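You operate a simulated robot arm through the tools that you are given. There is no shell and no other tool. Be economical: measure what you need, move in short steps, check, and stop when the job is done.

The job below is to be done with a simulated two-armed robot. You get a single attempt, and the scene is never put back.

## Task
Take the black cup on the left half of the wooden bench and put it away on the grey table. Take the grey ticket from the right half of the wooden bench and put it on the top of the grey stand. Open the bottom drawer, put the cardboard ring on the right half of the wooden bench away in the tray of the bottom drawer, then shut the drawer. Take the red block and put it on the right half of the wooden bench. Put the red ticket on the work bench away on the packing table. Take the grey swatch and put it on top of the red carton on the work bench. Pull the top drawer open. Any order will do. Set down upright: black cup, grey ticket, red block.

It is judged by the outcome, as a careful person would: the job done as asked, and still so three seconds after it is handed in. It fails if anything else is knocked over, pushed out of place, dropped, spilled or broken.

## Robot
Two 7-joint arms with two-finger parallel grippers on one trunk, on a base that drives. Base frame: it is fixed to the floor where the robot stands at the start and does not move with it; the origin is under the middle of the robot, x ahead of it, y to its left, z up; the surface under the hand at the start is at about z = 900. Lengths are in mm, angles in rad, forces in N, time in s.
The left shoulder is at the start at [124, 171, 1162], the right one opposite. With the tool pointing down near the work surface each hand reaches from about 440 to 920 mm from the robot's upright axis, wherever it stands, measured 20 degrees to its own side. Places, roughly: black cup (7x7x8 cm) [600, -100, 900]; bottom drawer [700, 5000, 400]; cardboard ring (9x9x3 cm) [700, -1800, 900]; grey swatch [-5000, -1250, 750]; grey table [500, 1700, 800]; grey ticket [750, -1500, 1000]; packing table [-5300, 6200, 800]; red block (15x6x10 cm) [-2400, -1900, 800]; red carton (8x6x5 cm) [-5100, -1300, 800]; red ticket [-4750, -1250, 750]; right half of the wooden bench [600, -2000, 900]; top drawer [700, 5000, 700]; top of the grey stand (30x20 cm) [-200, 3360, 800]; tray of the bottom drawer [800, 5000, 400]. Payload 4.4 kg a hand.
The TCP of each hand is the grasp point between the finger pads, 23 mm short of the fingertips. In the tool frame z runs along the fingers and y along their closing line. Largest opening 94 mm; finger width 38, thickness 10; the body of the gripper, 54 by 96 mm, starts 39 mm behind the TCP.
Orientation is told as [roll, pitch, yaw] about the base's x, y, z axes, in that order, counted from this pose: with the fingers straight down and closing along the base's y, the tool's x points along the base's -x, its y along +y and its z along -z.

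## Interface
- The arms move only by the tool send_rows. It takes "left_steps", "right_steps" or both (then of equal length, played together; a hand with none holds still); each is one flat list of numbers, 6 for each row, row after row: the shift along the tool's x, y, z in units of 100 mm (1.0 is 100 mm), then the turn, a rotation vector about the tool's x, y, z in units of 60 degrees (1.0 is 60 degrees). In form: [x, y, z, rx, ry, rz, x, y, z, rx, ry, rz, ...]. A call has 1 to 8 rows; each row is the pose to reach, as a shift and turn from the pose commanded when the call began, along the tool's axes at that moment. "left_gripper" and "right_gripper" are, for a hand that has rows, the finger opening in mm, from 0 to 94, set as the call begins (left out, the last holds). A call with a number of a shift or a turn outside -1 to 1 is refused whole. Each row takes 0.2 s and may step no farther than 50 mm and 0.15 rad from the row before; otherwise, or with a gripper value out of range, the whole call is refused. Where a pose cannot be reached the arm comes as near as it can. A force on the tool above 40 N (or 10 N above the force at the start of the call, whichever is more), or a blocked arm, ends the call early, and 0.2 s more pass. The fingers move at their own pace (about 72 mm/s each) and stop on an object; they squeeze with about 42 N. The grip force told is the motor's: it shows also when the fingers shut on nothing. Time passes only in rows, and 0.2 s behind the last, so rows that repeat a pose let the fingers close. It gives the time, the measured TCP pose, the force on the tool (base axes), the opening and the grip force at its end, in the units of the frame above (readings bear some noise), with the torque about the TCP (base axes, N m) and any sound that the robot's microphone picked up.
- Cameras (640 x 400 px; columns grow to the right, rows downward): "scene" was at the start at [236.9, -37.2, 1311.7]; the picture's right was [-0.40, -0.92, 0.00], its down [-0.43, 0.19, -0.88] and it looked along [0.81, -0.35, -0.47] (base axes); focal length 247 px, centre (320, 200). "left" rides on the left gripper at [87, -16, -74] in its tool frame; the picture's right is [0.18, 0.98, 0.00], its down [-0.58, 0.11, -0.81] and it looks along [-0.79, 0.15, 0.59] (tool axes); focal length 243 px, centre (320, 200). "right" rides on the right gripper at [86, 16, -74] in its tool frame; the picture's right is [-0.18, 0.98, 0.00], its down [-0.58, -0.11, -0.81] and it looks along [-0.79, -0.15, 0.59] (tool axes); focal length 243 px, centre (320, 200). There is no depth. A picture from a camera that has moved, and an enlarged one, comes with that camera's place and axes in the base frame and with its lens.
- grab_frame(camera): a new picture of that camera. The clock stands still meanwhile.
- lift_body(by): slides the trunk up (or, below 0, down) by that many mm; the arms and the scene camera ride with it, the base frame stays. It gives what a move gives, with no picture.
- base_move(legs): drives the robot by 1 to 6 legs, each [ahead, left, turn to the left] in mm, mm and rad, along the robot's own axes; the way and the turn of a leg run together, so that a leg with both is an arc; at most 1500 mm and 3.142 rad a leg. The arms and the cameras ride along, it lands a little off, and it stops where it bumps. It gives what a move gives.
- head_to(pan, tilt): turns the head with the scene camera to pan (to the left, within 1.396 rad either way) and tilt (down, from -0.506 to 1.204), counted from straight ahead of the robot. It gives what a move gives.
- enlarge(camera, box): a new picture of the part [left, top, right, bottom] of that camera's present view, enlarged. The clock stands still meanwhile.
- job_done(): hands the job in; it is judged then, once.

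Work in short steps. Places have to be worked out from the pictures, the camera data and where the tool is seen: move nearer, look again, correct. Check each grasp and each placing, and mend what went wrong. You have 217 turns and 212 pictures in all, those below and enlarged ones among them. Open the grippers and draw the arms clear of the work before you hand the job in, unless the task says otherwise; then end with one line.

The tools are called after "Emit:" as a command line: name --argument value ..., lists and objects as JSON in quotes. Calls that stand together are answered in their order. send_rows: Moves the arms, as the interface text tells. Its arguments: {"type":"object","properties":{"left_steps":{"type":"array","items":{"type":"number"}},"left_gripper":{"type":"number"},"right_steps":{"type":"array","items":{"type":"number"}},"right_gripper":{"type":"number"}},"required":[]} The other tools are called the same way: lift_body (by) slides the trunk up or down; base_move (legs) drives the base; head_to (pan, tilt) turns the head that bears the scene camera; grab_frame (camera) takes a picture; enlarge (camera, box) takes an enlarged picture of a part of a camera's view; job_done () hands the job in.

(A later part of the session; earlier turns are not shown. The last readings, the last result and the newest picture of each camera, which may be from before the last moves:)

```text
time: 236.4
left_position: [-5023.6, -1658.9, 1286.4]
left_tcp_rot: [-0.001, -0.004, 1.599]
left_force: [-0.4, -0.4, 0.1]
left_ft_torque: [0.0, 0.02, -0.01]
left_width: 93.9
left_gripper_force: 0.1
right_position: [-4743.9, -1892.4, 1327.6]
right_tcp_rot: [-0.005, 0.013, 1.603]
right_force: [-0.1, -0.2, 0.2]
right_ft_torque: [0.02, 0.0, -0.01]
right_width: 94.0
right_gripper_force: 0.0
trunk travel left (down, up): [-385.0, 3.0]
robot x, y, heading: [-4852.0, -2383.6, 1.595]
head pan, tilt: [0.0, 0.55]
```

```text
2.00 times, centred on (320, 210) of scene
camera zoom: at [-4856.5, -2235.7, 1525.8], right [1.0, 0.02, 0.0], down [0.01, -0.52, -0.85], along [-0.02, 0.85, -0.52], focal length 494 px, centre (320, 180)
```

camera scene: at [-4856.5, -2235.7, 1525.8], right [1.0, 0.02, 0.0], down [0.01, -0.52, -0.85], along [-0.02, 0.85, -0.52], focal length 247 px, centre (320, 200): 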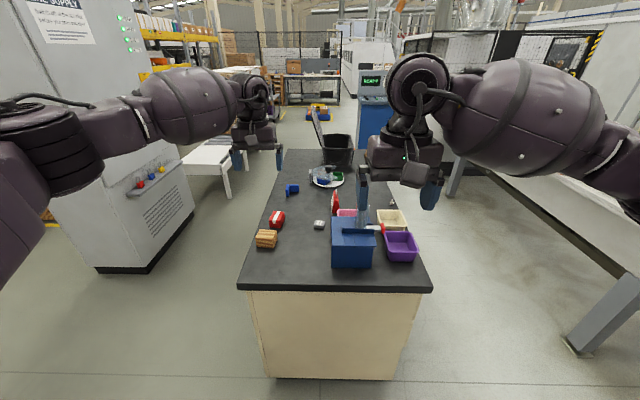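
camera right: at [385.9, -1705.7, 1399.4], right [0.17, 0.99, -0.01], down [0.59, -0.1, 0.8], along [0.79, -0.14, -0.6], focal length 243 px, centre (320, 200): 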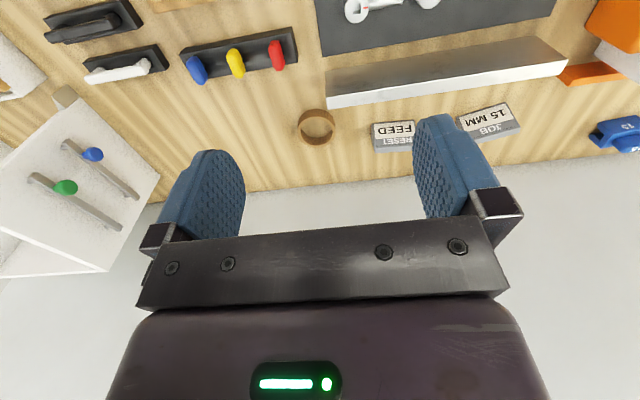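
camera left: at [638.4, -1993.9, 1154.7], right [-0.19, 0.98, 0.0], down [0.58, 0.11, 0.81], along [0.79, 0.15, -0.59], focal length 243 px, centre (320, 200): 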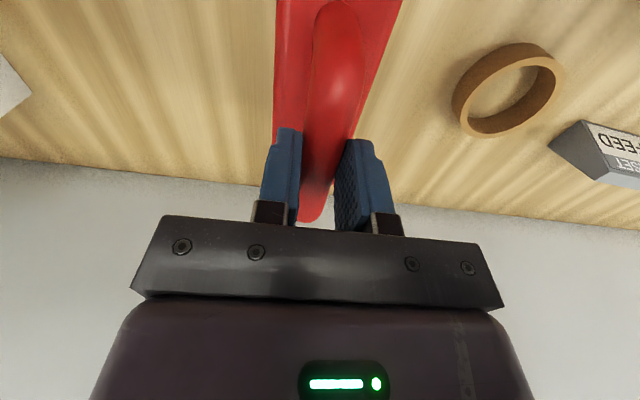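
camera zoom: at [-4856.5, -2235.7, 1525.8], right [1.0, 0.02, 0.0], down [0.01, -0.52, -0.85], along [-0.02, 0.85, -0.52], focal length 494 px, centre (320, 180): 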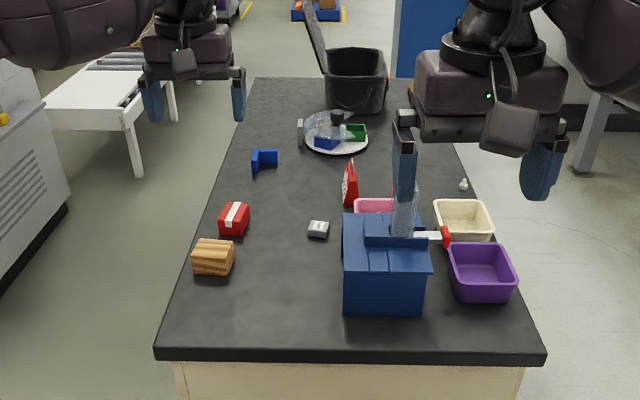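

I see the red carton (≈[-5104, -1200]), a small grey piece (≈[-4886, -1220]) and a red tent card (≈[-4805, -1090]). I'll drive closer and enlarge.

Emit:
base_move --legs '[[350, 0, -0.027]]'

Emit:
head_to --pan 0.0 --tilt 0.8

Emit:
grab_frame --camera "scene"

Emit:
enlarge --camera "scene" --box '[180, 60, 420, 210]'

Emit:
grab_frame --camera "right"

```text
time: 238.7
left_position: [-5007.6, -1303.0, 1286.4]
left_tcp_rot: [-0.002, -0.004, 1.572]
left_force: [-0.1, 0.2, 0.0]
left_ft_torque: [0.02, 0.02, 0.0]
left_width: 94.1
left_gripper_force: 0.0
right_position: [-4733.7, -1545.1, 1326.1]
right_tcp_rot: [-0.003, 0.013, 1.576]
right_force: [-0.8, 0.9, -0.8]
right_ft_torque: [0.0, -0.02, 0.01]
right_width: 94.1
right_gripper_force: 0.0
trunk travel left (down, up): [-385.0, 3.0]
robot x, y, heading: [-4856.1, -2033.4, 1.562]
head pan, tilt: [0.0, 0.55]
```

```text
time: 239.5
left_position: [-5007.9, -1302.7, 1285.9]
left_tcp_rot: [-0.002, -0.003, 1.571]
left_force: [0.2, -0.2, -0.3]
left_ft_torque: [-0.03, -0.02, 0.02]
left_width: 93.8
left_gripper_force: 0.0
right_position: [-4734.7, -1544.9, 1327.5]
right_tcp_rot: [-0.006, 0.011, 1.574]
right_force: [-0.7, 0.2, 0.2]
right_ft_torque: [-0.01, 0.02, 0.02]
right_width: 94.0
right_gripper_force: 0.2
trunk travel left (down, up): [-385.0, 3.0]
robot x, y, heading: [-4856.5, -2031.9, 1.566]
head pan, tilt: [0.0, 0.799]
```

```text
160 pictures are left
camera scene: at [-4855.6, -1894.0, 1504.5], right [1.0, -0.01, 0.0], down [0.0, -0.72, -0.7], along [0.0, 0.7, -0.72], focal length 247 px, centre (320, 200)
```

scene: 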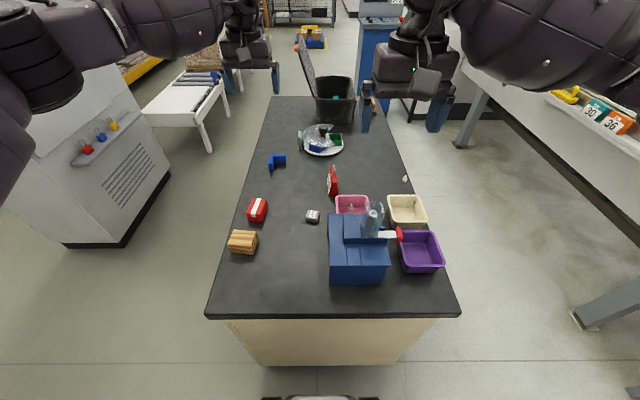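

```text
2.67 times, centred on (300, 135) of scene
camera zoom: at [-4855.6, -1894.0, 1504.5], right [1.0, -0.01, 0.0], down [0.0, -0.72, -0.7], along [0.0, 0.7, -0.72], focal length 659 px, centre (373, 373)
```

zoom: 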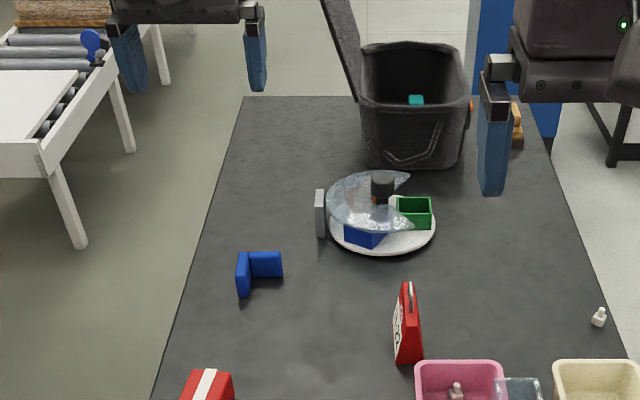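

```text
158 pictures are left
camera right: at [-4750.4, -1630.8, 1402.4], right [-0.98, 0.18, -0.01], down [0.1, 0.59, 0.8], along [0.15, 0.79, -0.6], focal length 243 px, centre (320, 200)
```

right: 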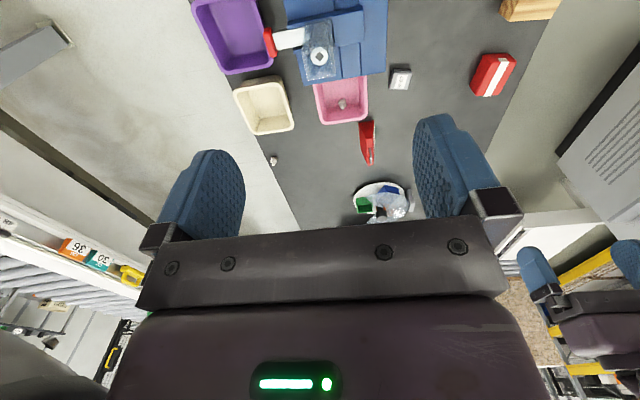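

I'll enlarge the red card and the small grey piece.

Emit:
enlarge --camera "scene" --box '[310, 155, 358, 203]'

Emit:
enlarge --camera "right" --box '[330, 60, 420, 210]'

Emit:
enlarge --camera "scene" --box '[240, 190, 330, 250]'

```text
8.33 times, centred on (334, 179) of scene
camera zoom: at [-4855.6, -1894.0, 1504.5], right [1.0, -0.01, 0.0], down [0.0, -0.72, -0.7], along [0.0, 0.7, -0.72], focal length 2059 px, centre (203, 375)
```

zoom: 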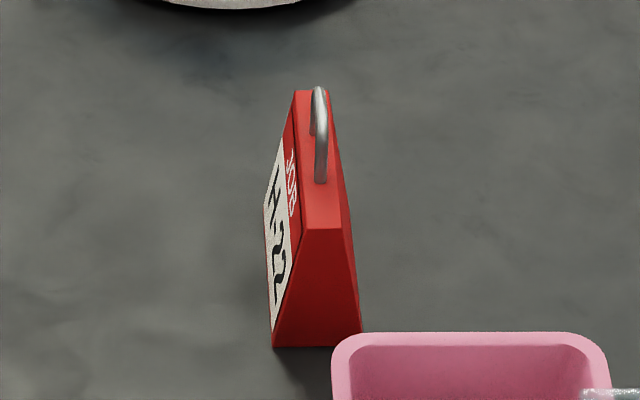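

```text
2.67 times, centred on (375, 135) of right
camera zoom: at [-4750.4, -1630.8, 1402.4], right [-0.98, 0.18, -0.01], down [0.1, 0.59, 0.8], along [0.15, 0.79, -0.6], focal length 647 px, centre (173, 373)
```

zoom: 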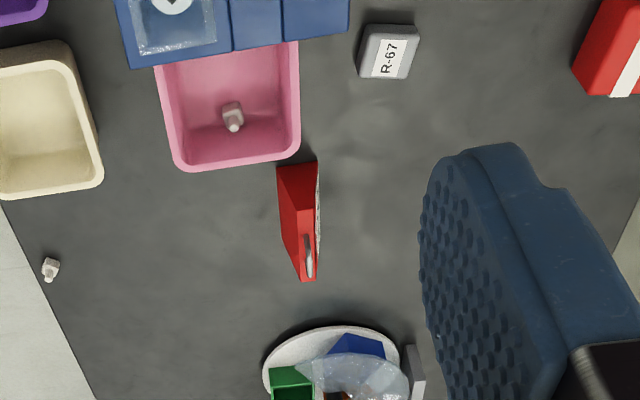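

```text
6.67 times, centred on (285, 220) of scene
camera zoom: at [-4855.6, -1894.0, 1504.5], right [1.0, -0.01, 0.0], down [0.0, -0.72, -0.7], along [0.0, 0.7, -0.72], focal length 1647 px, centre (553, 67)
```

zoom: 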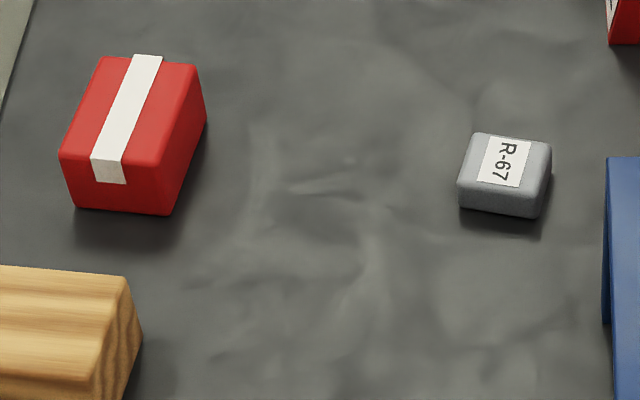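

The red ticket reads "JOB H-22", so the grey "JOB 15 MM" card is the grey ticket. The grey swatch is the R-67 chip at ≈[-4886, -1262]. I'll align the left hand over it and lower the trunk in two stages.

Emit:
base_move --legs '[[0, -120, 0], [38, 0, 0]]'

Emit:
lift_body --by -220

Emit:
grab_frame --camera "left"

Emit:
grab_frame --camera "scene"

```text
time: 241.7
left_position: [-4885.7, -1265.1, 1285.9]
left_tcp_rot: [-0.003, -0.003, 1.569]
left_force: [0.3, 0.6, -0.4]
left_ft_torque: [-0.04, 0.03, -0.01]
left_width: 94.1
left_gripper_force: 0.1
right_position: [-4613.0, -1507.1, 1326.3]
right_tcp_rot: [-0.004, 0.014, 1.575]
right_force: [0.3, 0.1, -0.1]
right_ft_torque: [-0.02, -0.01, -0.01]
right_width: 94.0
right_gripper_force: 0.1
trunk travel left (down, up): [-385.0, 3.0]
robot x, y, heading: [-4734.4, -1995.4, 1.572]
head pan, tilt: [0.0, 0.799]
```

```text
time: 244.0
left_position: [-4885.8, -1267.9, 1068.7]
left_tcp_rot: [-0.002, -0.005, 1.57]
left_force: [0.5, -0.2, 0.1]
left_ft_torque: [-0.01, 0.06, 0.0]
left_width: 94.0
left_gripper_force: 0.1
right_position: [-4611.9, -1509.5, 1107.9]
right_tcp_rot: [-0.005, 0.011, 1.575]
right_force: [-0.8, -0.8, 0.4]
right_ft_torque: [-0.01, 0.0, 0.01]
right_width: 93.9
right_gripper_force: 0.1
trunk travel left (down, up): [-165.0, 223.0]
robot x, y, heading: [-4737.2, -1995.5, 1.564]
head pan, tilt: [0.0, 0.799]
```

```text
154 pictures are left
camera left: at [-4869.0, -1353.5, 1141.7], right [-0.98, -0.18, 0.0], down [-0.11, 0.58, 0.81], along [-0.15, 0.8, -0.59], focal length 243 px, centre (320, 200)
```

left: 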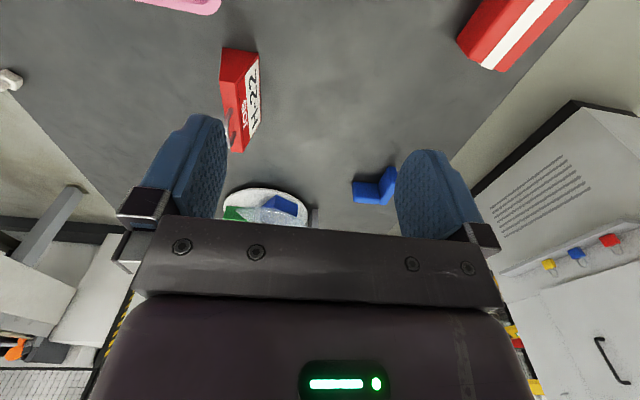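

```text
153 pictures are left
camera scene: at [-4734.1, -1753.2, 1273.7], right [1.0, -0.01, 0.0], down [0.0, -0.72, -0.7], along [0.0, 0.7, -0.72], focal length 247 px, centre (320, 200)
```

scene: 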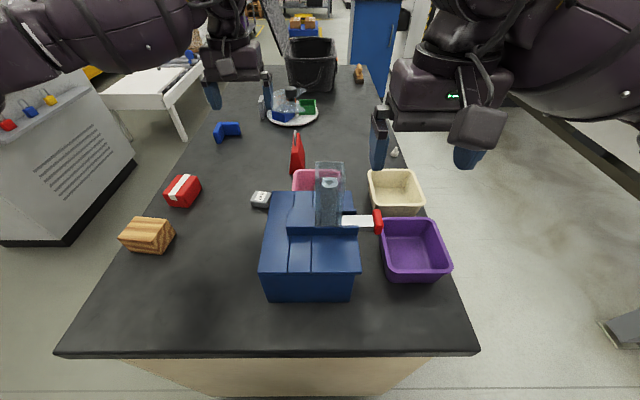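

The chip is just outside the wrist view. I'll lower the trunk 150 mm more, then look again.

Emit:
lift_body --by -150

Emit:
grab_frame --camera "left"

Emit:
grab_frame --camera "scene"

```text
time: 245.3
left_position: [-4885.6, -1263.8, 925.1]
left_tcp_rot: [0.0, 0.021, 1.572]
left_force: [0.5, -1.2, 0.1]
left_ft_torque: [0.01, -0.04, -0.02]
left_width: 94.2
left_gripper_force: 0.1
right_position: [-4613.2, -1503.3, 976.2]
right_tcp_rot: [0.005, 0.032, 1.571]
right_force: [1.7, 3.4, 10.3]
right_ft_torque: [0.2, 0.53, -0.25]
right_width: 93.5
right_gripper_force: 0.0
trunk travel left (down, up): [-38.0, 350.0]
robot x, y, heading: [-4736.7, -1994.7, 1.565]
head pan, tilt: [0.0, 0.799]
stopped: the force on the tool passed its limit at 54 N (the readings are from after the stop); the commanded pose is now the measured one
```

```text
152 pictures are left
camera left: at [-4868.4, -1348.7, 1002.3], right [-0.98, -0.18, 0.0], down [-0.11, 0.6, 0.79], along [-0.15, 0.78, -0.61], focal length 243 px, centre (320, 200)
```

left: 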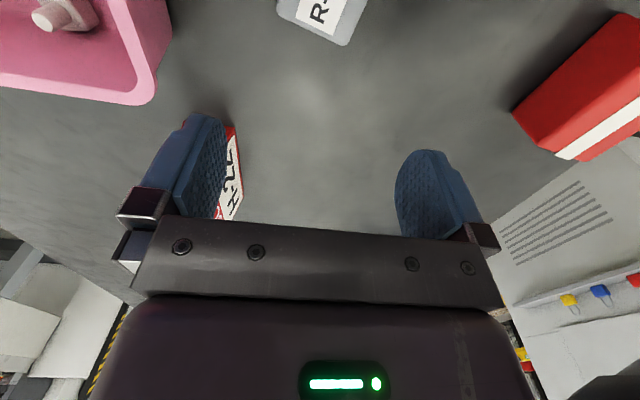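

```text
151 pictures are left
camera scene: at [-4732.9, -1631.6, 1116.2], right [1.0, -0.01, 0.0], down [0.0, -0.72, -0.7], along [0.0, 0.7, -0.72], focal length 247 px, centre (320, 200)
```

scene: 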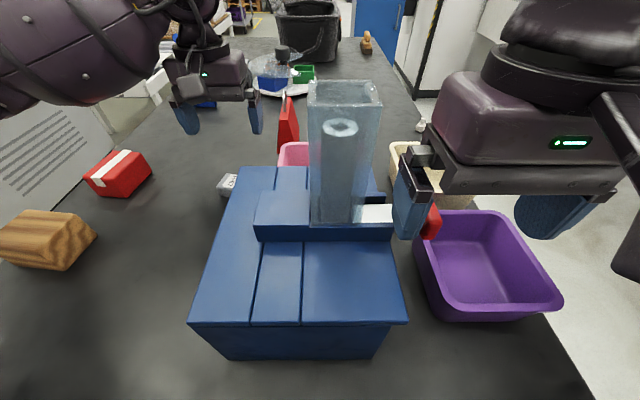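

The right finger came down on the device's red knob. I'll lift the right hand off it at once and move it aside, then check the knob.

Emit:
send_rows --right_steps '[0, 0, -0.3, 0, 0, 0, 0.1, -0.1, -0.65, 0, 0, 0, 0.3, -0.4, -0.95, 0, 0, 0]'

Emit:
grab_frame --camera "scene"

```text
time: 246.2
left_position: [-4885.1, -1264.2, 927.1]
left_tcp_rot: [-0.001, 0.02, 1.571]
left_force: [0.0, 0.0, 0.8]
left_ft_torque: [0.0, 0.01, 0.02]
left_width: 93.8
left_gripper_force: 0.1
right_position: [-4572.1, -1531.7, 1072.7]
right_tcp_rot: [0.005, 0.032, 1.572]
right_force: [-0.1, 0.5, 0.1]
right_ft_torque: [0.03, 0.01, 0.01]
right_width: 93.6
right_gripper_force: 0.1
trunk travel left (down, up): [-38.0, 350.0]
robot x, y, heading: [-4735.8, -1996.4, 1.567]
head pan, tilt: [0.0, 0.799]
```

```text
150 pictures are left
camera scene: at [-4732.9, -1632.1, 1116.9], right [1.0, -0.01, 0.0], down [0.0, -0.72, -0.7], along [0.0, 0.7, -0.72], focal length 247 px, centre (320, 200)
```

scene: 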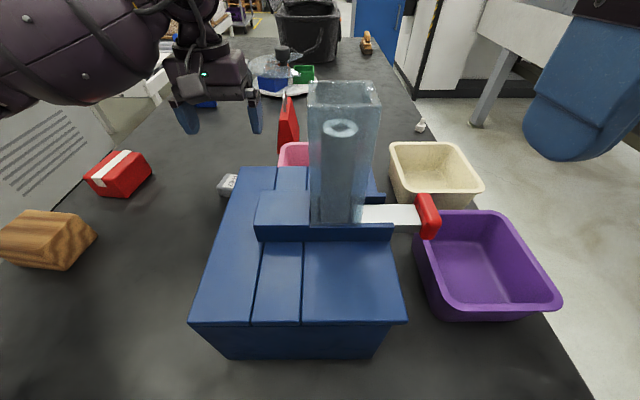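

Nothing was displaced. The wrist view shows the chip slightly nearer than my hand; I'll shift the left hand back 35 mm and look.

Emit:
send_rows --left_steps '[0.3, 0, 0, 0, -0.02, 0, 0.5, 0, 0, 0, -0.02, 0]'

Emit:
grab_frame --camera "left"

```text
time: 246.8
left_position: [-4886.4, -1314.7, 927.0]
left_tcp_rot: [0.0, 0.003, 1.572]
left_force: [1.6, -0.6, 0.5]
left_ft_torque: [0.01, -0.03, -0.02]
left_width: 94.1
left_gripper_force: 0.2
right_position: [-4573.5, -1531.0, 1071.9]
right_tcp_rot: [0.005, 0.034, 1.573]
right_force: [-0.3, -0.3, -0.1]
right_ft_torque: [-0.01, 0.01, 0.01]
right_width: 93.7
right_gripper_force: 0.1
trunk travel left (down, up): [-38.0, 350.0]
robot x, y, heading: [-4738.6, -1995.2, 1.568]
head pan, tilt: [0.0, 0.799]
```

```text
149 pictures are left
camera left: at [-4868.9, -1399.4, 1001.4], right [-0.98, -0.18, 0.0], down [-0.11, 0.58, 0.81], along [-0.15, 0.79, -0.59], focal length 243 px, centre (320, 200)
```

left: 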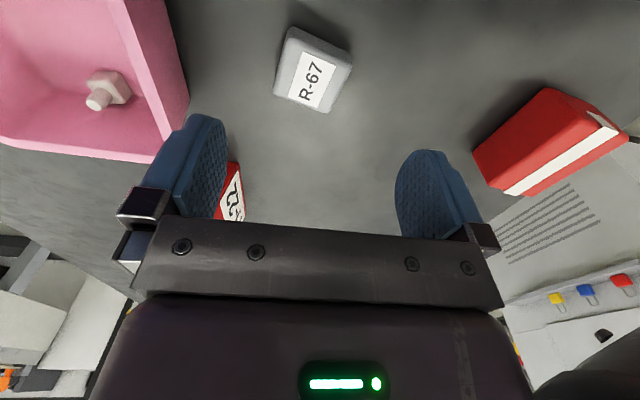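

The chip centre is ≈[-4882, -1282], turned about -12°. I'll align the hand, turn the wrist and descend part-way.

Emit:
send_rows --left_steps '[-0.16, -0.02, 0.2, 0, 0, 0.1, -0.33, -0.04, 0.5, 0, 0, 0.21, -0.33, -0.04, 0.9, 0, 0, 0.21]' --left_gripper 80

Emit:
grab_frame --camera "left"

```text
time: 247.6
left_position: [-4883.3, -1281.1, 843.2]
left_tcp_rot: [0.001, -0.009, 1.351]
left_force: [-4.2, 0.2, 21.9]
left_ft_torque: [-0.35, 0.41, -0.4]
left_width: 80.1
left_gripper_force: 0.2
right_position: [-4573.6, -1532.6, 1074.9]
right_tcp_rot: [0.006, 0.027, 1.574]
right_force: [0.5, -0.6, -0.5]
right_ft_torque: [-0.01, 0.0, 0.0]
right_width: 94.1
right_gripper_force: 0.1
trunk travel left (down, up): [-38.0, 350.0]
robot x, y, heading: [-4737.0, -1998.9, 1.569]
head pan, tilt: [0.0, 0.799]
```

```text
148 pictures are left
camera left: at [-4884.7, -1368.7, 916.4], right [-1.0, 0.04, 0.0], down [0.02, 0.58, 0.81], along [0.03, 0.81, -0.58], focal length 243 px, centre (320, 200)
```

left: 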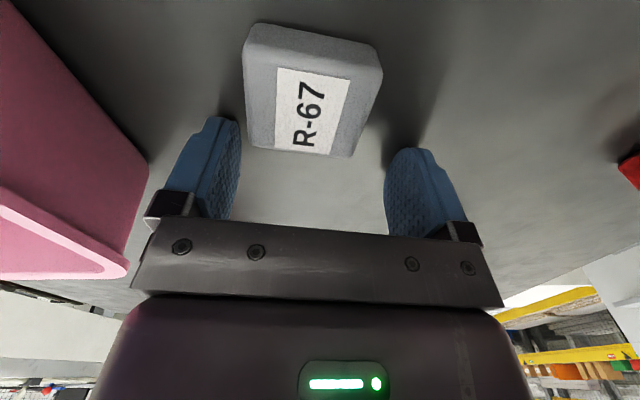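

The fingertips touch the table already (surface ≈ z 820), so the chip is nearer: ≈[-4878, -1317]. I'll lift a bit, shift back over it, and go down to just above the table.

Emit:
send_rows --left_steps '[0, 0, -0.3, 0, 0, 0, 0.17, -0.05, -0.35, 0, 0, 0, 0.35, -0.11, -0.35, 0, 0, 0]'

Emit:
grab_frame --camera "left"

```text
time: 248.3
left_position: [-4878.8, -1317.8, 871.4]
left_tcp_rot: [-0.001, 0.002, 1.351]
left_force: [0.2, -0.7, -0.1]
left_ft_torque: [0.02, -0.02, -0.02]
left_width: 79.8
left_gripper_force: 0.2
right_position: [-4572.8, -1530.6, 1072.7]
right_tcp_rot: [0.004, 0.033, 1.573]
right_force: [-0.3, -0.5, -0.1]
right_ft_torque: [-0.01, 0.02, 0.01]
right_width: 94.1
right_gripper_force: 0.0
trunk travel left (down, up): [-38.0, 350.0]
robot x, y, heading: [-4734.1, -1994.4, 1.563]
head pan, tilt: [0.0, 0.799]
```

```text
147 pictures are left
camera left: at [-4880.9, -1404.9, 946.0], right [-1.0, 0.03, 0.0], down [0.02, 0.59, 0.81], along [0.03, 0.81, -0.59], focal length 243 px, centre (320, 200)
```

left: 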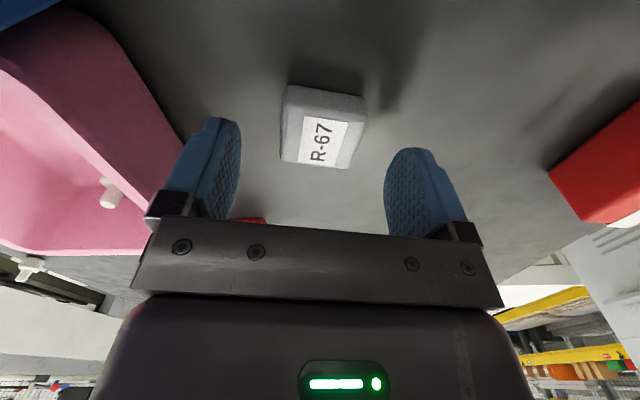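

Aligned. I'll descend 25 mm and close on the chip.

Emit:
send_rows --left_steps '[0.03, 0, 0.12, 0, 0, 0, 0.03, 0, 0.25, 0, 0, 0]'

Emit:
send_rows --left_steps '[0, 0, 0, 0, 0, 0, 0, 0, 0, 0, 0, 0, 0, 0, 0, 0, 0, 0]' --left_gripper 20

Emit:
send_rows --left_steps '[0, 0, -0.33, 0, 0, 0, 0, 0, -0.66, 0, 0, 0, 0, 0, -1.0, 0, 0, 0]'

Emit:
grab_frame --camera "left"

Emit:
grab_frame --camera "scene"

```text
time: 248.9
left_position: [-4878.9, -1319.6, 846.8]
left_tcp_rot: [0.0, -0.001, 1.351]
left_force: [0.4, 0.0, 0.4]
left_ft_torque: [0.0, -0.01, 0.0]
left_width: 79.9
left_gripper_force: 0.1
right_position: [-4572.2, -1530.0, 1072.6]
right_tcp_rot: [0.006, 0.033, 1.571]
right_force: [-0.1, 0.2, -0.2]
right_ft_torque: [-0.01, 0.01, 0.02]
right_width: 94.4
right_gripper_force: 0.1
trunk travel left (down, up): [-38.0, 350.0]
robot x, y, heading: [-4735.6, -1989.7, 1.569]
head pan, tilt: [0.0, 0.799]
```

```text
time: 249.8
left_position: [-4877.2, -1320.9, 847.6]
left_tcp_rot: [-0.003, -0.001, 1.351]
left_force: [-0.4, 0.4, 0.6]
left_ft_torque: [-0.01, 0.05, -0.02]
left_width: 43.8
left_gripper_force: 42.5
right_position: [-4572.2, -1531.4, 1072.5]
right_tcp_rot: [0.006, 0.033, 1.572]
right_force: [-0.1, -0.3, -0.5]
right_ft_torque: [0.0, -0.02, 0.01]
right_width: 93.9
right_gripper_force: 0.0
trunk travel left (down, up): [-38.0, 350.0]
robot x, y, heading: [-4733.9, -1994.0, 1.568]
head pan, tilt: [0.0, 0.799]
```

```text
time: 250.6
left_position: [-4878.8, -1320.2, 947.9]
left_tcp_rot: [0.0, -0.002, 1.352]
left_force: [-0.5, -0.2, 0.1]
left_ft_torque: [0.0, 0.0, 0.0]
left_width: 43.6
left_gripper_force: 41.6
right_position: [-4573.1, -1531.1, 1073.2]
right_tcp_rot: [0.007, 0.033, 1.573]
right_force: [1.0, -0.6, -0.2]
right_ft_torque: [0.04, -0.02, -0.04]
right_width: 94.0
right_gripper_force: 0.0
trunk travel left (down, up): [-38.0, 350.0]
robot x, y, heading: [-4735.9, -1995.8, 1.561]
head pan, tilt: [0.0, 0.799]
```

```text
146 pictures are left
camera left: at [-4881.6, -1407.6, 1022.5], right [-1.0, 0.03, 0.0], down [0.02, 0.59, 0.81], along [0.03, 0.81, -0.59], focal length 243 px, centre (320, 200)
```

left: 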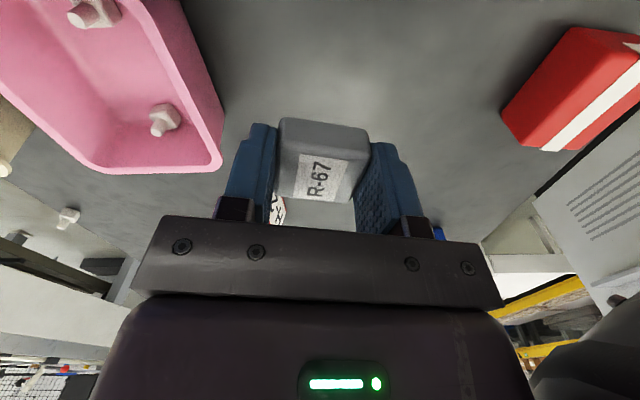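

```text
145 pictures are left
camera scene: at [-4733.3, -1631.4, 1116.5], right [1.0, -0.01, 0.0], down [0.0, -0.72, -0.7], along [0.0, 0.7, -0.72], focal length 247 px, centre (320, 200)
```

scene: 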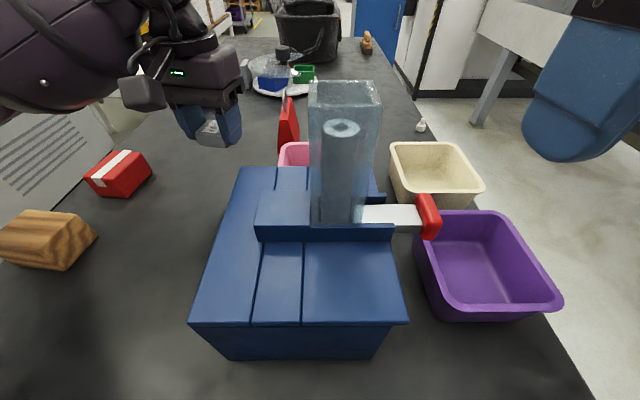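

The chip is held and the carton top centre is ≈[-5046, -1320]. I'll move the left arm over it in two steps.

Emit:
send_rows --left_steps '[0.09, 0.4, 0, 0, 0, 0, 0.18, 0.82, 0, 0, 0, 0]'

Emit:
send_rows --left_steps '[0.09, 0.4, 0, 0, 0, 0, 0.18, 0.82, 0, 0, 0, 0]'

Emit:
grab_frame --camera "left"

Emit:
grab_frame --camera "scene"

```text
time: 251.2
left_position: [-4964.2, -1320.6, 949.0]
left_tcp_rot: [-0.003, 0.0, 1.351]
left_force: [-0.1, -0.1, 0.3]
left_ft_torque: [0.0, -0.01, 0.03]
left_width: 43.7
left_gripper_force: 42.2
right_position: [-4574.6, -1531.1, 1071.4]
right_tcp_rot: [0.004, 0.034, 1.573]
right_force: [-0.3, -0.6, -0.7]
right_ft_torque: [-0.03, 0.04, 0.01]
right_width: 94.3
right_gripper_force: 0.0
trunk travel left (down, up): [-38.0, 350.0]
robot x, y, heading: [-4734.8, -1990.5, 1.562]
head pan, tilt: [0.0, 0.799]
```

```text
time: 251.8
left_position: [-5047.5, -1320.2, 947.5]
left_tcp_rot: [-0.003, 0.0, 1.351]
left_force: [-1.3, -0.6, 0.0]
left_ft_torque: [-0.01, -0.04, -0.03]
left_width: 43.3
left_gripper_force: 42.3
right_position: [-4574.2, -1531.9, 1071.9]
right_tcp_rot: [0.004, 0.033, 1.572]
right_force: [-0.9, -0.4, 0.0]
right_ft_torque: [0.0, -0.02, -0.02]
right_width: 93.8
right_gripper_force: 0.1
trunk travel left (down, up): [-38.0, 350.0]
robot x, y, heading: [-4735.2, -1992.8, 1.57]
head pan, tilt: [0.0, 0.799]
```

```text
144 pictures are left
camera left: at [-5050.2, -1407.8, 1021.5], right [-1.0, 0.04, 0.0], down [0.02, 0.59, 0.81], along [0.03, 0.81, -0.59], focal length 243 px, centre (320, 200)
```

left: 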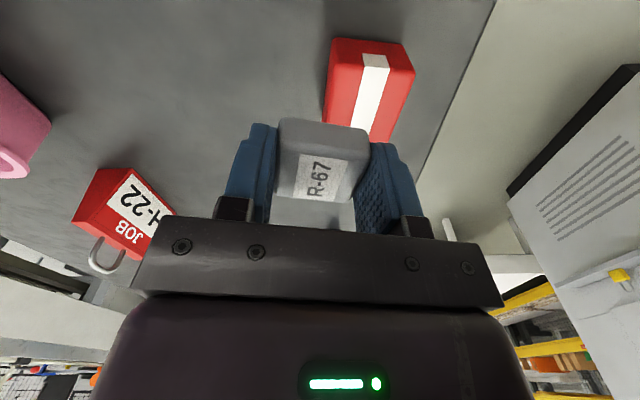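

```text
143 pictures are left
camera scene: at [-4733.7, -1631.3, 1116.5], right [1.0, -0.01, 0.0], down [0.0, -0.72, -0.7], along [0.0, 0.7, -0.72], focal length 247 px, centre (320, 200)
```

scene: 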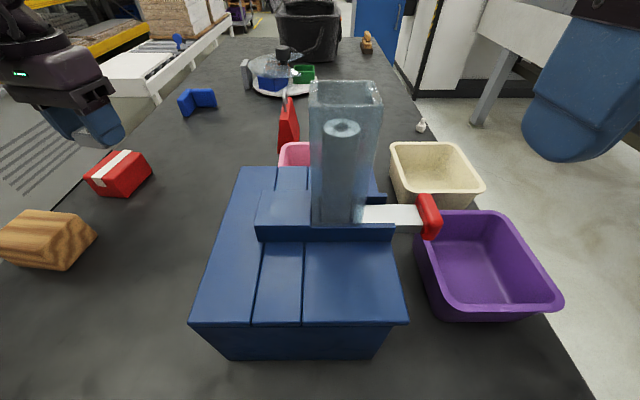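

Estimates of the carton disagree a little; I'll enlarge both views to fix it.

Emit:
enlarge --camera "left" --box '[240, 20, 480, 170]'

Emit:
enlarge --camera "scene" --box '[60, 100, 180, 210]'

```text
2.67 times, centred on (360, 95) of left
camera zoom: at [-5050.2, -1407.8, 1021.5], right [-1.0, 0.04, 0.0], down [0.02, 0.59, 0.81], along [0.03, 0.81, -0.59], focal length 647 px, centre (213, 480)
```

zoom: 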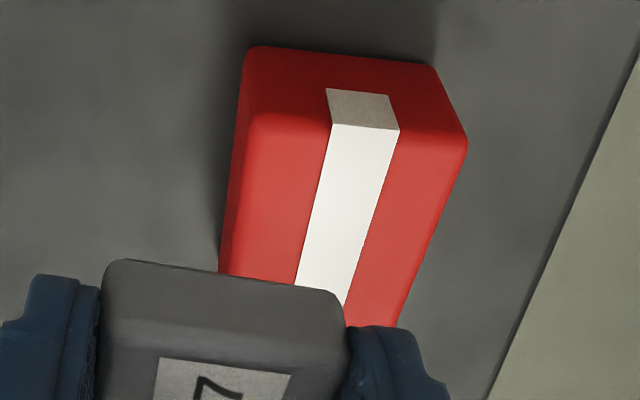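

```text
3.64 times, centred on (120, 155) of scene
camera zoom: at [-4733.7, -1631.3, 1116.5], right [1.0, -0.01, 0.0], down [0.0, -0.72, -0.7], along [0.0, 0.7, -0.72], focal length 898 px, centre (1047, 364)
```

zoom: 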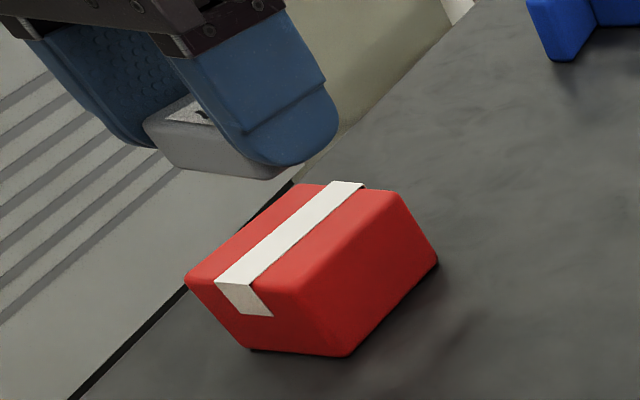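

Carton top centre ≈[-5072, -1301]. I'll shift and lower onto it gently.

Emit:
send_rows --left_steps '[-0.13, 0.285, 0, 0, 0, 0, -0.13, 0.285, 0.25, 0, 0, 0, -0.13, 0.285, 0.4, 0, 0, 0, -0.13, 0.285, 0.44, 0, 0, 0, -0.13, 0.285, 0.48, 0, 0, 0]'

Emit:
enlarge --camera "scene" --box '[60, 100, 180, 210]'

Emit:
grab_frame --camera "left"

```text
time: 252.9
left_position: [-5073.0, -1300.0, 898.7]
left_tcp_rot: [-0.002, 0.002, 1.351]
left_force: [0.1, 0.0, -1.2]
left_ft_torque: [-0.02, 0.01, -0.01]
left_width: 43.5
left_gripper_force: 41.8
right_position: [-4572.1, -1530.9, 1072.9]
right_tcp_rot: [0.006, 0.033, 1.573]
right_force: [-0.1, -0.2, -0.3]
right_ft_torque: [-0.02, 0.0, 0.0]
right_width: 93.9
right_gripper_force: 0.1
trunk travel left (down, up): [-38.0, 350.0]
robot x, y, heading: [-4737.4, -1991.4, 1.566]
head pan, tilt: [0.0, 0.799]
```

```text
3.64 times, centred on (120, 155) of scene
camera zoom: at [-4733.4, -1630.8, 1116.2], right [1.0, -0.01, 0.0], down [0.0, -0.72, -0.7], along [0.0, 0.7, -0.72], focal length 898 px, centre (1047, 364)
```

zoom: 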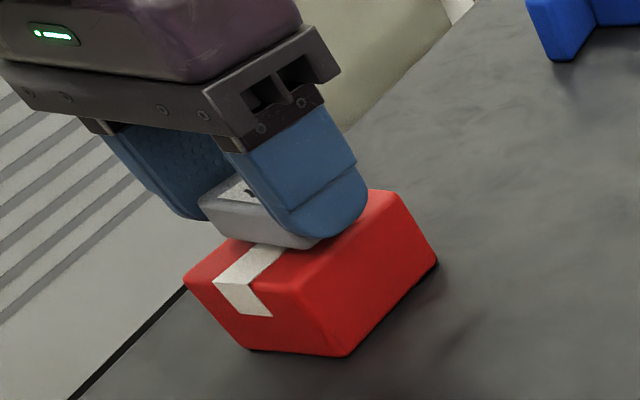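

```text
139 pictures are left
camera left: at [-5074.6, -1388.3, 972.6], right [-1.0, 0.03, 0.0], down [0.02, 0.59, 0.81], along [0.03, 0.81, -0.59], focal length 243 px, centre (320, 200)
```

left: 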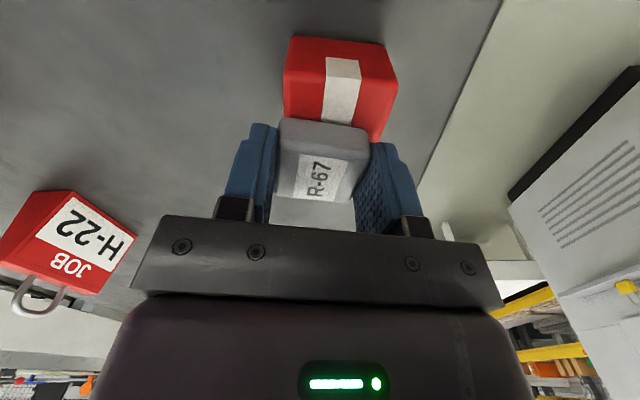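

Well centred; no contact yet. I'll lower in 3 mm steps.

Emit:
send_rows --left_steps '[0, 0.04, 0.03, 0, 0, 0, 0, 0.04, 0.06, 0, 0, 0, 0, 0.04, 0.08, 0, 0, 0, 0, 0.04, 0.08, 0, 0, 0]'

```text
time: 253.9
left_position: [-5075.7, -1300.5, 893.0]
left_tcp_rot: [-0.001, -0.002, 1.35]
left_force: [-1.2, 1.3, 7.7]
left_ft_torque: [0.04, 0.03, -0.03]
left_width: 43.7
left_gripper_force: 42.1
right_position: [-4572.2, -1531.5, 1072.8]
right_tcp_rot: [0.007, 0.033, 1.573]
right_force: [0.4, -0.1, -0.4]
right_ft_torque: [0.02, -0.03, 0.0]
right_width: 94.0
right_gripper_force: 0.1
trunk travel left (down, up): [-38.0, 350.0]
robot x, y, heading: [-4737.7, -1994.2, 1.57]
head pan, tilt: [0.0, 0.799]
```

Contact. Open, raise and check.

Emit:
send_rows --left_steps '[0, 0, 0, 0, 0, 0, 0, 0, 0, 0, 0, 0, 0, 0, 0, 0, 0, 0]' --left_gripper 75

Emit:
send_rows --left_steps '[0, 0, -0.33, 0, 0, 0, 0, 0, -0.66, 0, 0, 0, 0, 0, -1.0, 0, 0, 0]'

Emit:
enlarge --camera "scene" --box '[60, 100, 180, 210]'

Emit:
grab_frame --camera "left"

```text
time: 254.8
left_position: [-5076.3, -1300.6, 890.2]
left_tcp_rot: [-0.001, 0.001, 1.351]
left_force: [-0.4, -0.2, 0.8]
left_ft_torque: [0.04, 0.01, -0.02]
left_width: 74.9
left_gripper_force: 0.0
right_position: [-4574.3, -1531.2, 1071.6]
right_tcp_rot: [0.004, 0.035, 1.571]
right_force: [0.3, 0.2, 0.5]
right_ft_torque: [0.02, 0.01, -0.01]
right_width: 93.7
right_gripper_force: 0.0
trunk travel left (down, up): [-38.0, 350.0]
robot x, y, heading: [-4737.1, -1996.2, 1.56]
head pan, tilt: [0.0, 0.799]
```

```text
time: 255.6
left_position: [-5077.0, -1301.5, 992.2]
left_tcp_rot: [0.001, -0.001, 1.35]
left_force: [-0.1, -0.3, 0.0]
left_ft_torque: [0.01, -0.02, -0.02]
left_width: 74.9
left_gripper_force: 0.1
right_position: [-4573.2, -1530.6, 1072.6]
right_tcp_rot: [0.004, 0.035, 1.574]
right_force: [0.0, -1.0, -0.2]
right_ft_torque: [0.02, 0.01, -0.03]
right_width: 93.9
right_gripper_force: 0.0
trunk travel left (down, up): [-38.0, 350.0]
robot x, y, heading: [-4737.4, -1993.3, 1.567]
head pan, tilt: [0.0, 0.799]
```

```text
3.64 times, centred on (120, 155) of scene
camera zoom: at [-4733.2, -1631.3, 1116.5], right [1.0, -0.01, 0.0], down [0.0, -0.72, -0.7], along [0.0, 0.7, -0.72], focal length 898 px, centre (1047, 364)
```

zoom: 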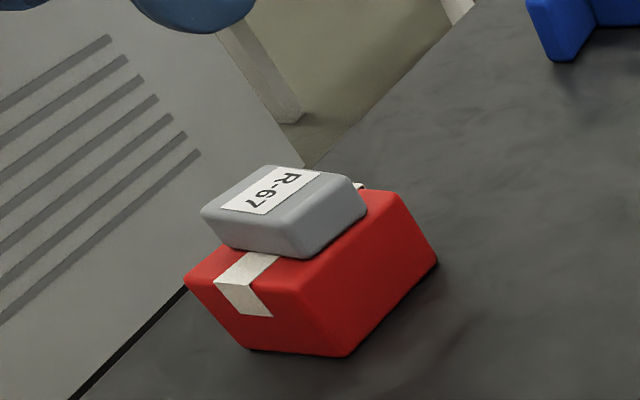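

```text
137 pictures are left
camera left: at [-5078.6, -1388.6, 1066.3], right [-1.0, 0.03, 0.0], down [0.02, 0.59, 0.81], along [0.03, 0.81, -0.59], focal length 243 px, centre (320, 200)
```

left: 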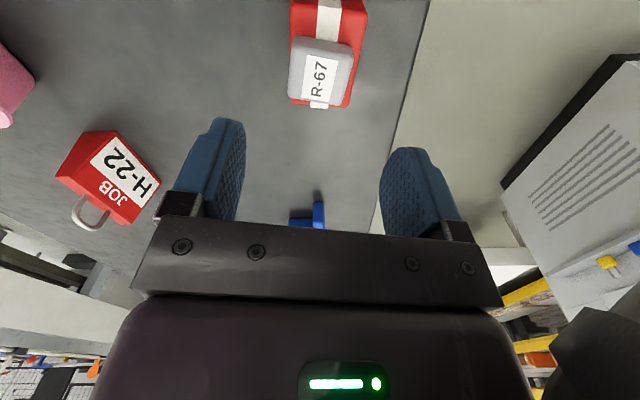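

The swatch rests squarely on the carton. The red ticket spans y -1203…-1104 at x≈-4803, top z≈888. I'll shift the base right and bring the left hand over it.

Emit:
base_move --legs '[[35, -120, 0]]'

Emit:
send_rows --left_steps '[-0.35, -0.32, 0, 0, 0, -0.1, -0.695, -0.634, 0, 0, 0, -0.21]' --left_gripper 85

Emit:
grab_frame --camera "left"

Emit:
grab_frame --camera "scene"

```text
time: 257.3
left_position: [-4957.5, -1266.6, 991.7]
left_tcp_rot: [-0.002, 0.0, 1.354]
left_force: [0.7, -0.6, -0.6]
left_ft_torque: [0.0, 0.0, 0.03]
left_width: 75.1
left_gripper_force: 0.2
right_position: [-4453.1, -1496.3, 1072.1]
right_tcp_rot: [0.006, 0.033, 1.575]
right_force: [0.4, 0.1, 1.2]
right_ft_torque: [-0.02, 0.0, 0.04]
right_width: 93.8
right_gripper_force: 0.1
trunk travel left (down, up): [-38.0, 350.0]
robot x, y, heading: [-4617.3, -1961.7, 1.566]
head pan, tilt: [0.0, 0.799]
```

```text
time: 257.9
left_position: [-4880.2, -1212.8, 990.2]
left_tcp_rot: [-0.001, 0.001, 1.574]
left_force: [1.5, 0.3, 0.8]
left_ft_torque: [0.01, -0.01, -0.02]
left_width: 84.9
left_gripper_force: 0.0
right_position: [-4453.5, -1496.2, 1072.1]
right_tcp_rot: [0.004, 0.033, 1.574]
right_force: [0.5, -0.2, -0.1]
right_ft_torque: [-0.03, 0.0, 0.03]
right_width: 93.8
right_gripper_force: 0.1
trunk travel left (down, up): [-38.0, 350.0]
robot x, y, heading: [-4614.1, -1959.9, 1.566]
head pan, tilt: [0.0, 0.799]
```

```text
136 pictures are left
camera left: at [-4862.1, -1298.7, 1064.9], right [-0.98, -0.19, 0.0], down [-0.11, 0.58, 0.81], along [-0.15, 0.79, -0.59], focal length 243 px, centre (320, 200)
```

left: 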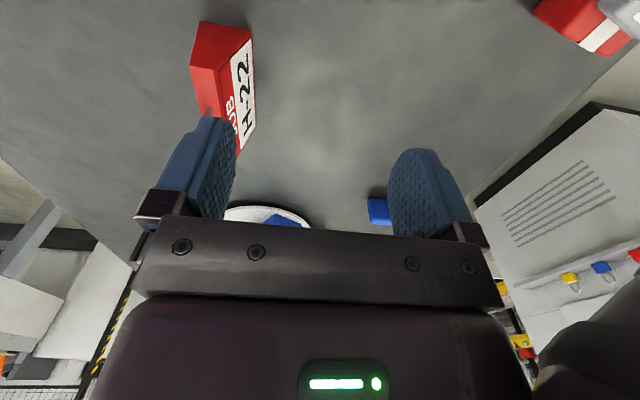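

```text
135 pictures are left
camera scene: at [-4612.8, -1596.3, 1116.1], right [1.0, 0.0, 0.0], down [0.0, -0.72, -0.7], along [0.0, 0.7, -0.72], focal length 247 px, centre (320, 200)
```

scene: 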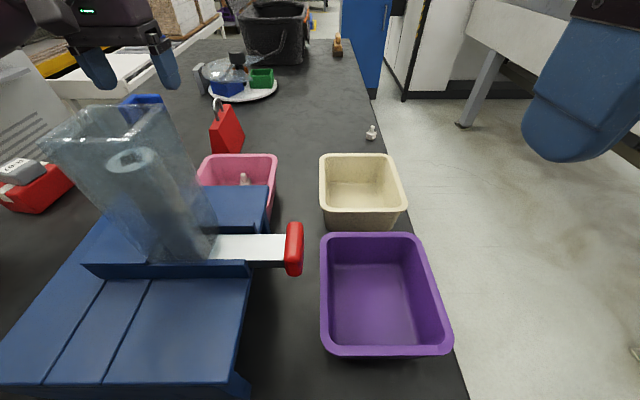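

The ticket centre is ≈[-4800, -1155], aligned with y. I'll move over it at this height and look.

Emit:
send_rows --left_steps '[-0.29, -0.4, 0, 0, 0, 0, -0.57, -0.8, 0, 0, 0, 0]'

Emit:
grab_frame --camera "left"

Emit:
enlarge --camera "scene" --box '[130, 40, 290, 200]'

```text
time: 258.5
left_position: [-4799.9, -1154.3, 992.3]
left_tcp_rot: [-0.001, 0.003, 1.572]
left_force: [0.2, -0.1, -0.1]
left_ft_torque: [-0.01, 0.04, 0.0]
left_width: 85.4
left_gripper_force: 0.1
right_position: [-4452.0, -1496.2, 1072.3]
right_tcp_rot: [0.003, 0.034, 1.573]
right_force: [-0.4, -0.8, 0.3]
right_ft_torque: [-0.02, 0.06, 0.03]
right_width: 94.1
right_gripper_force: 0.0
trunk travel left (down, up): [-38.0, 350.0]
robot x, y, heading: [-4614.8, -1962.2, 1.568]
head pan, tilt: [0.0, 0.799]
```

```text
134 pictures are left
camera left: at [-4783.1, -1241.5, 1066.5], right [-0.98, -0.19, 0.0], down [-0.11, 0.58, 0.81], along [-0.15, 0.79, -0.59], focal length 243 px, centre (320, 200)
```

left: 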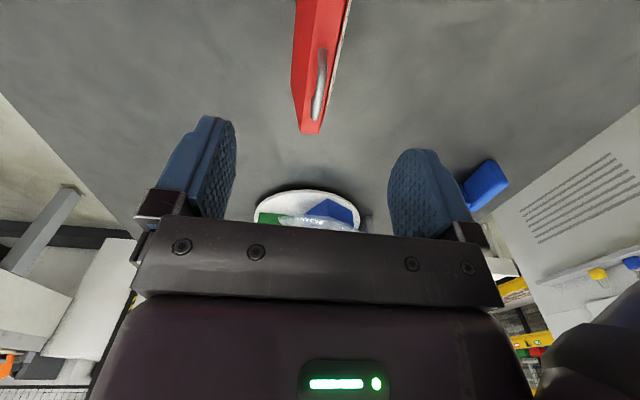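

```text
2.50 times, centred on (210, 120) of scene
camera zoom: at [-4612.7, -1596.5, 1116.2], right [1.0, 0.0, 0.0], down [0.0, -0.72, -0.7], along [0.0, 0.7, -0.72], focal length 618 px, centre (595, 400)
```

zoom: 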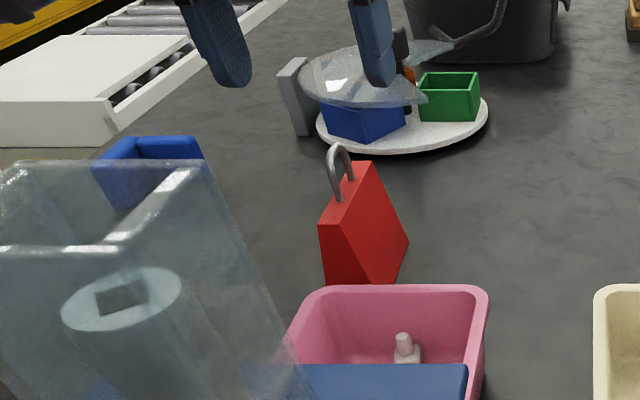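

Aligned with the card's top ridge. I'll descend to z≈878 and close.

Emit:
send_rows --left_steps '[0, 0, 0.45, 0, 0, 0, 0, 0, 0.9, 0, 0, 0]'

Emit:
send_rows --left_steps '[0, 0, 0.12, 0, 0, 0, 0, 0, 0.24, 0, 0, 0]'

Emit:
send_rows --left_steps '[0, 0, 0, 0, 0, 0, 0, 0, 0, 0, 0, 0, 0, 0, 0, 0, 0, 0, 0, 0, 0, 0, 0, 0]' --left_gripper 5

Emit:
grab_frame --camera "left"

```text
time: 259.1
left_position: [-4800.9, -1154.7, 901.8]
left_tcp_rot: [-0.002, 0.002, 1.572]
left_force: [-0.3, 0.6, 0.2]
left_ft_torque: [-0.03, 0.01, 0.01]
left_width: 85.1
left_gripper_force: 0.0
right_position: [-4454.1, -1496.2, 1071.0]
right_tcp_rot: [0.006, 0.036, 1.574]
right_force: [0.5, 0.3, 0.2]
right_ft_torque: [0.02, 0.0, 0.0]
right_width: 93.9
right_gripper_force: 0.0
trunk travel left (down, up): [-38.0, 350.0]
robot x, y, heading: [-4613.2, -1960.1, 1.571]
head pan, tilt: [0.0, 0.799]
```

```text
time: 259.7
left_position: [-4799.9, -1156.0, 886.3]
left_tcp_rot: [-0.004, -0.012, 1.574]
left_force: [-1.1, 4.9, 28.6]
left_ft_torque: [-0.15, -0.07, 0.02]
left_width: 84.9
left_gripper_force: 0.0
right_position: [-4452.2, -1498.1, 1075.4]
right_tcp_rot: [0.006, 0.028, 1.575]
right_force: [-0.7, -0.2, 0.6]
right_ft_torque: [-0.02, -0.03, 0.01]
right_width: 94.0
right_gripper_force: 0.0
trunk travel left (down, up): [-38.0, 350.0]
robot x, y, heading: [-4617.4, -1957.2, 1.569]
head pan, tilt: [0.0, 0.799]
```

```text
time: 260.3
left_position: [-4799.7, -1156.2, 886.2]
left_tcp_rot: [-0.011, -0.014, 1.573]
left_force: [0.6, -1.0, 25.0]
left_ft_torque: [-0.14, -0.38, 0.0]
left_width: 25.8
left_gripper_force: 41.6
right_position: [-4452.4, -1498.1, 1072.5]
right_tcp_rot: [0.005, 0.031, 1.574]
right_force: [0.7, -0.5, 0.5]
right_ft_torque: [-0.02, 0.01, 0.01]
right_width: 93.9
right_gripper_force: 0.0
trunk travel left (down, up): [-38.0, 350.0]
robot x, y, heading: [-4614.6, -1955.1, 1.57]
head pan, tilt: [0.0, 0.799]
stopped in row 3 (left hand): the force on the tool passed its limit at 41 N (the readings are from after the stop); the commanded pose is now the measured one
```

```text
132 pictures are left
camera left: at [-4782.5, -1243.6, 959.1], right [-0.98, -0.19, -0.01], down [-0.12, 0.57, 0.81], along [-0.14, 0.8, -0.58], focal length 243 px, centre (320, 200)
```

left: 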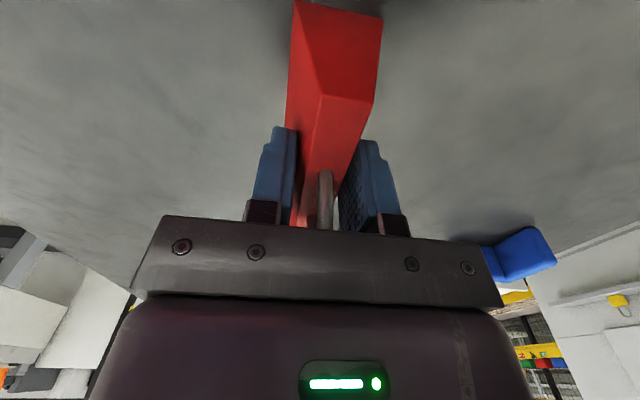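

The palm met the loop, but the card is gripped at 26 mm. I'll lift straight up and check.

Emit:
send_rows --left_steps '[0, 0, -0.3, 0, 0, 0, 0, 0, -0.65, 0, 0, 0, 0, 0, -1.0, 0, 0, 0]'

Emit:
grab_frame --camera "left"

Emit:
grab_frame --camera "scene"

```text
time: 261.1
left_position: [-4799.9, -1156.2, 981.7]
left_tcp_rot: [-0.005, -0.005, 1.573]
left_force: [-0.5, -0.8, 0.8]
left_ft_torque: [0.0, -0.01, 0.02]
left_width: 25.3
left_gripper_force: 42.2
right_position: [-4453.1, -1496.8, 1072.3]
right_tcp_rot: [0.007, 0.033, 1.575]
right_force: [-0.1, 0.5, -0.6]
right_ft_torque: [0.04, 0.03, -0.01]
right_width: 94.0
right_gripper_force: 0.1
trunk travel left (down, up): [-38.0, 350.0]
robot x, y, heading: [-4615.0, -1956.3, 1.565]
head pan, tilt: [0.0, 0.799]
```

```text
131 pictures are left
camera left: at [-4783.6, -1243.1, 1055.0], right [-0.98, -0.19, -0.01], down [-0.11, 0.58, 0.81], along [-0.15, 0.8, -0.59], focal length 243 px, centre (320, 200)
```

left: 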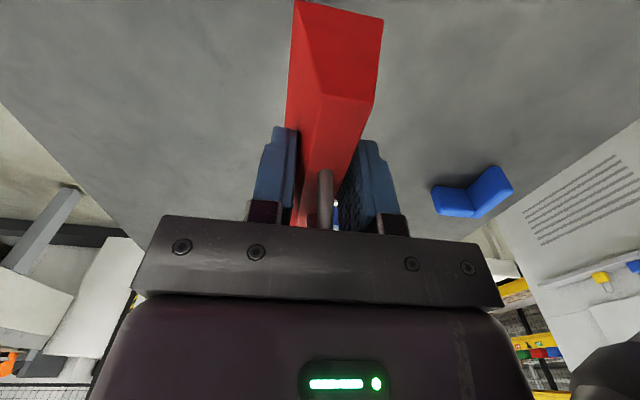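

```text
130 pictures are left
camera scene: at [-4613.1, -1597.1, 1116.4], right [1.0, 0.0, 0.0], down [0.0, -0.72, -0.7], along [0.0, 0.7, -0.72], focal length 247 px, centre (320, 200)
```

scene: 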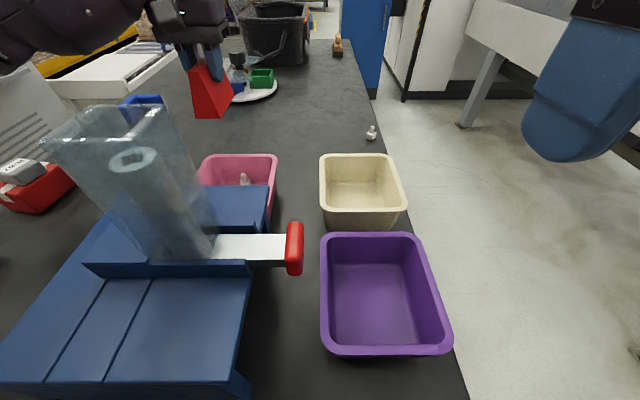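

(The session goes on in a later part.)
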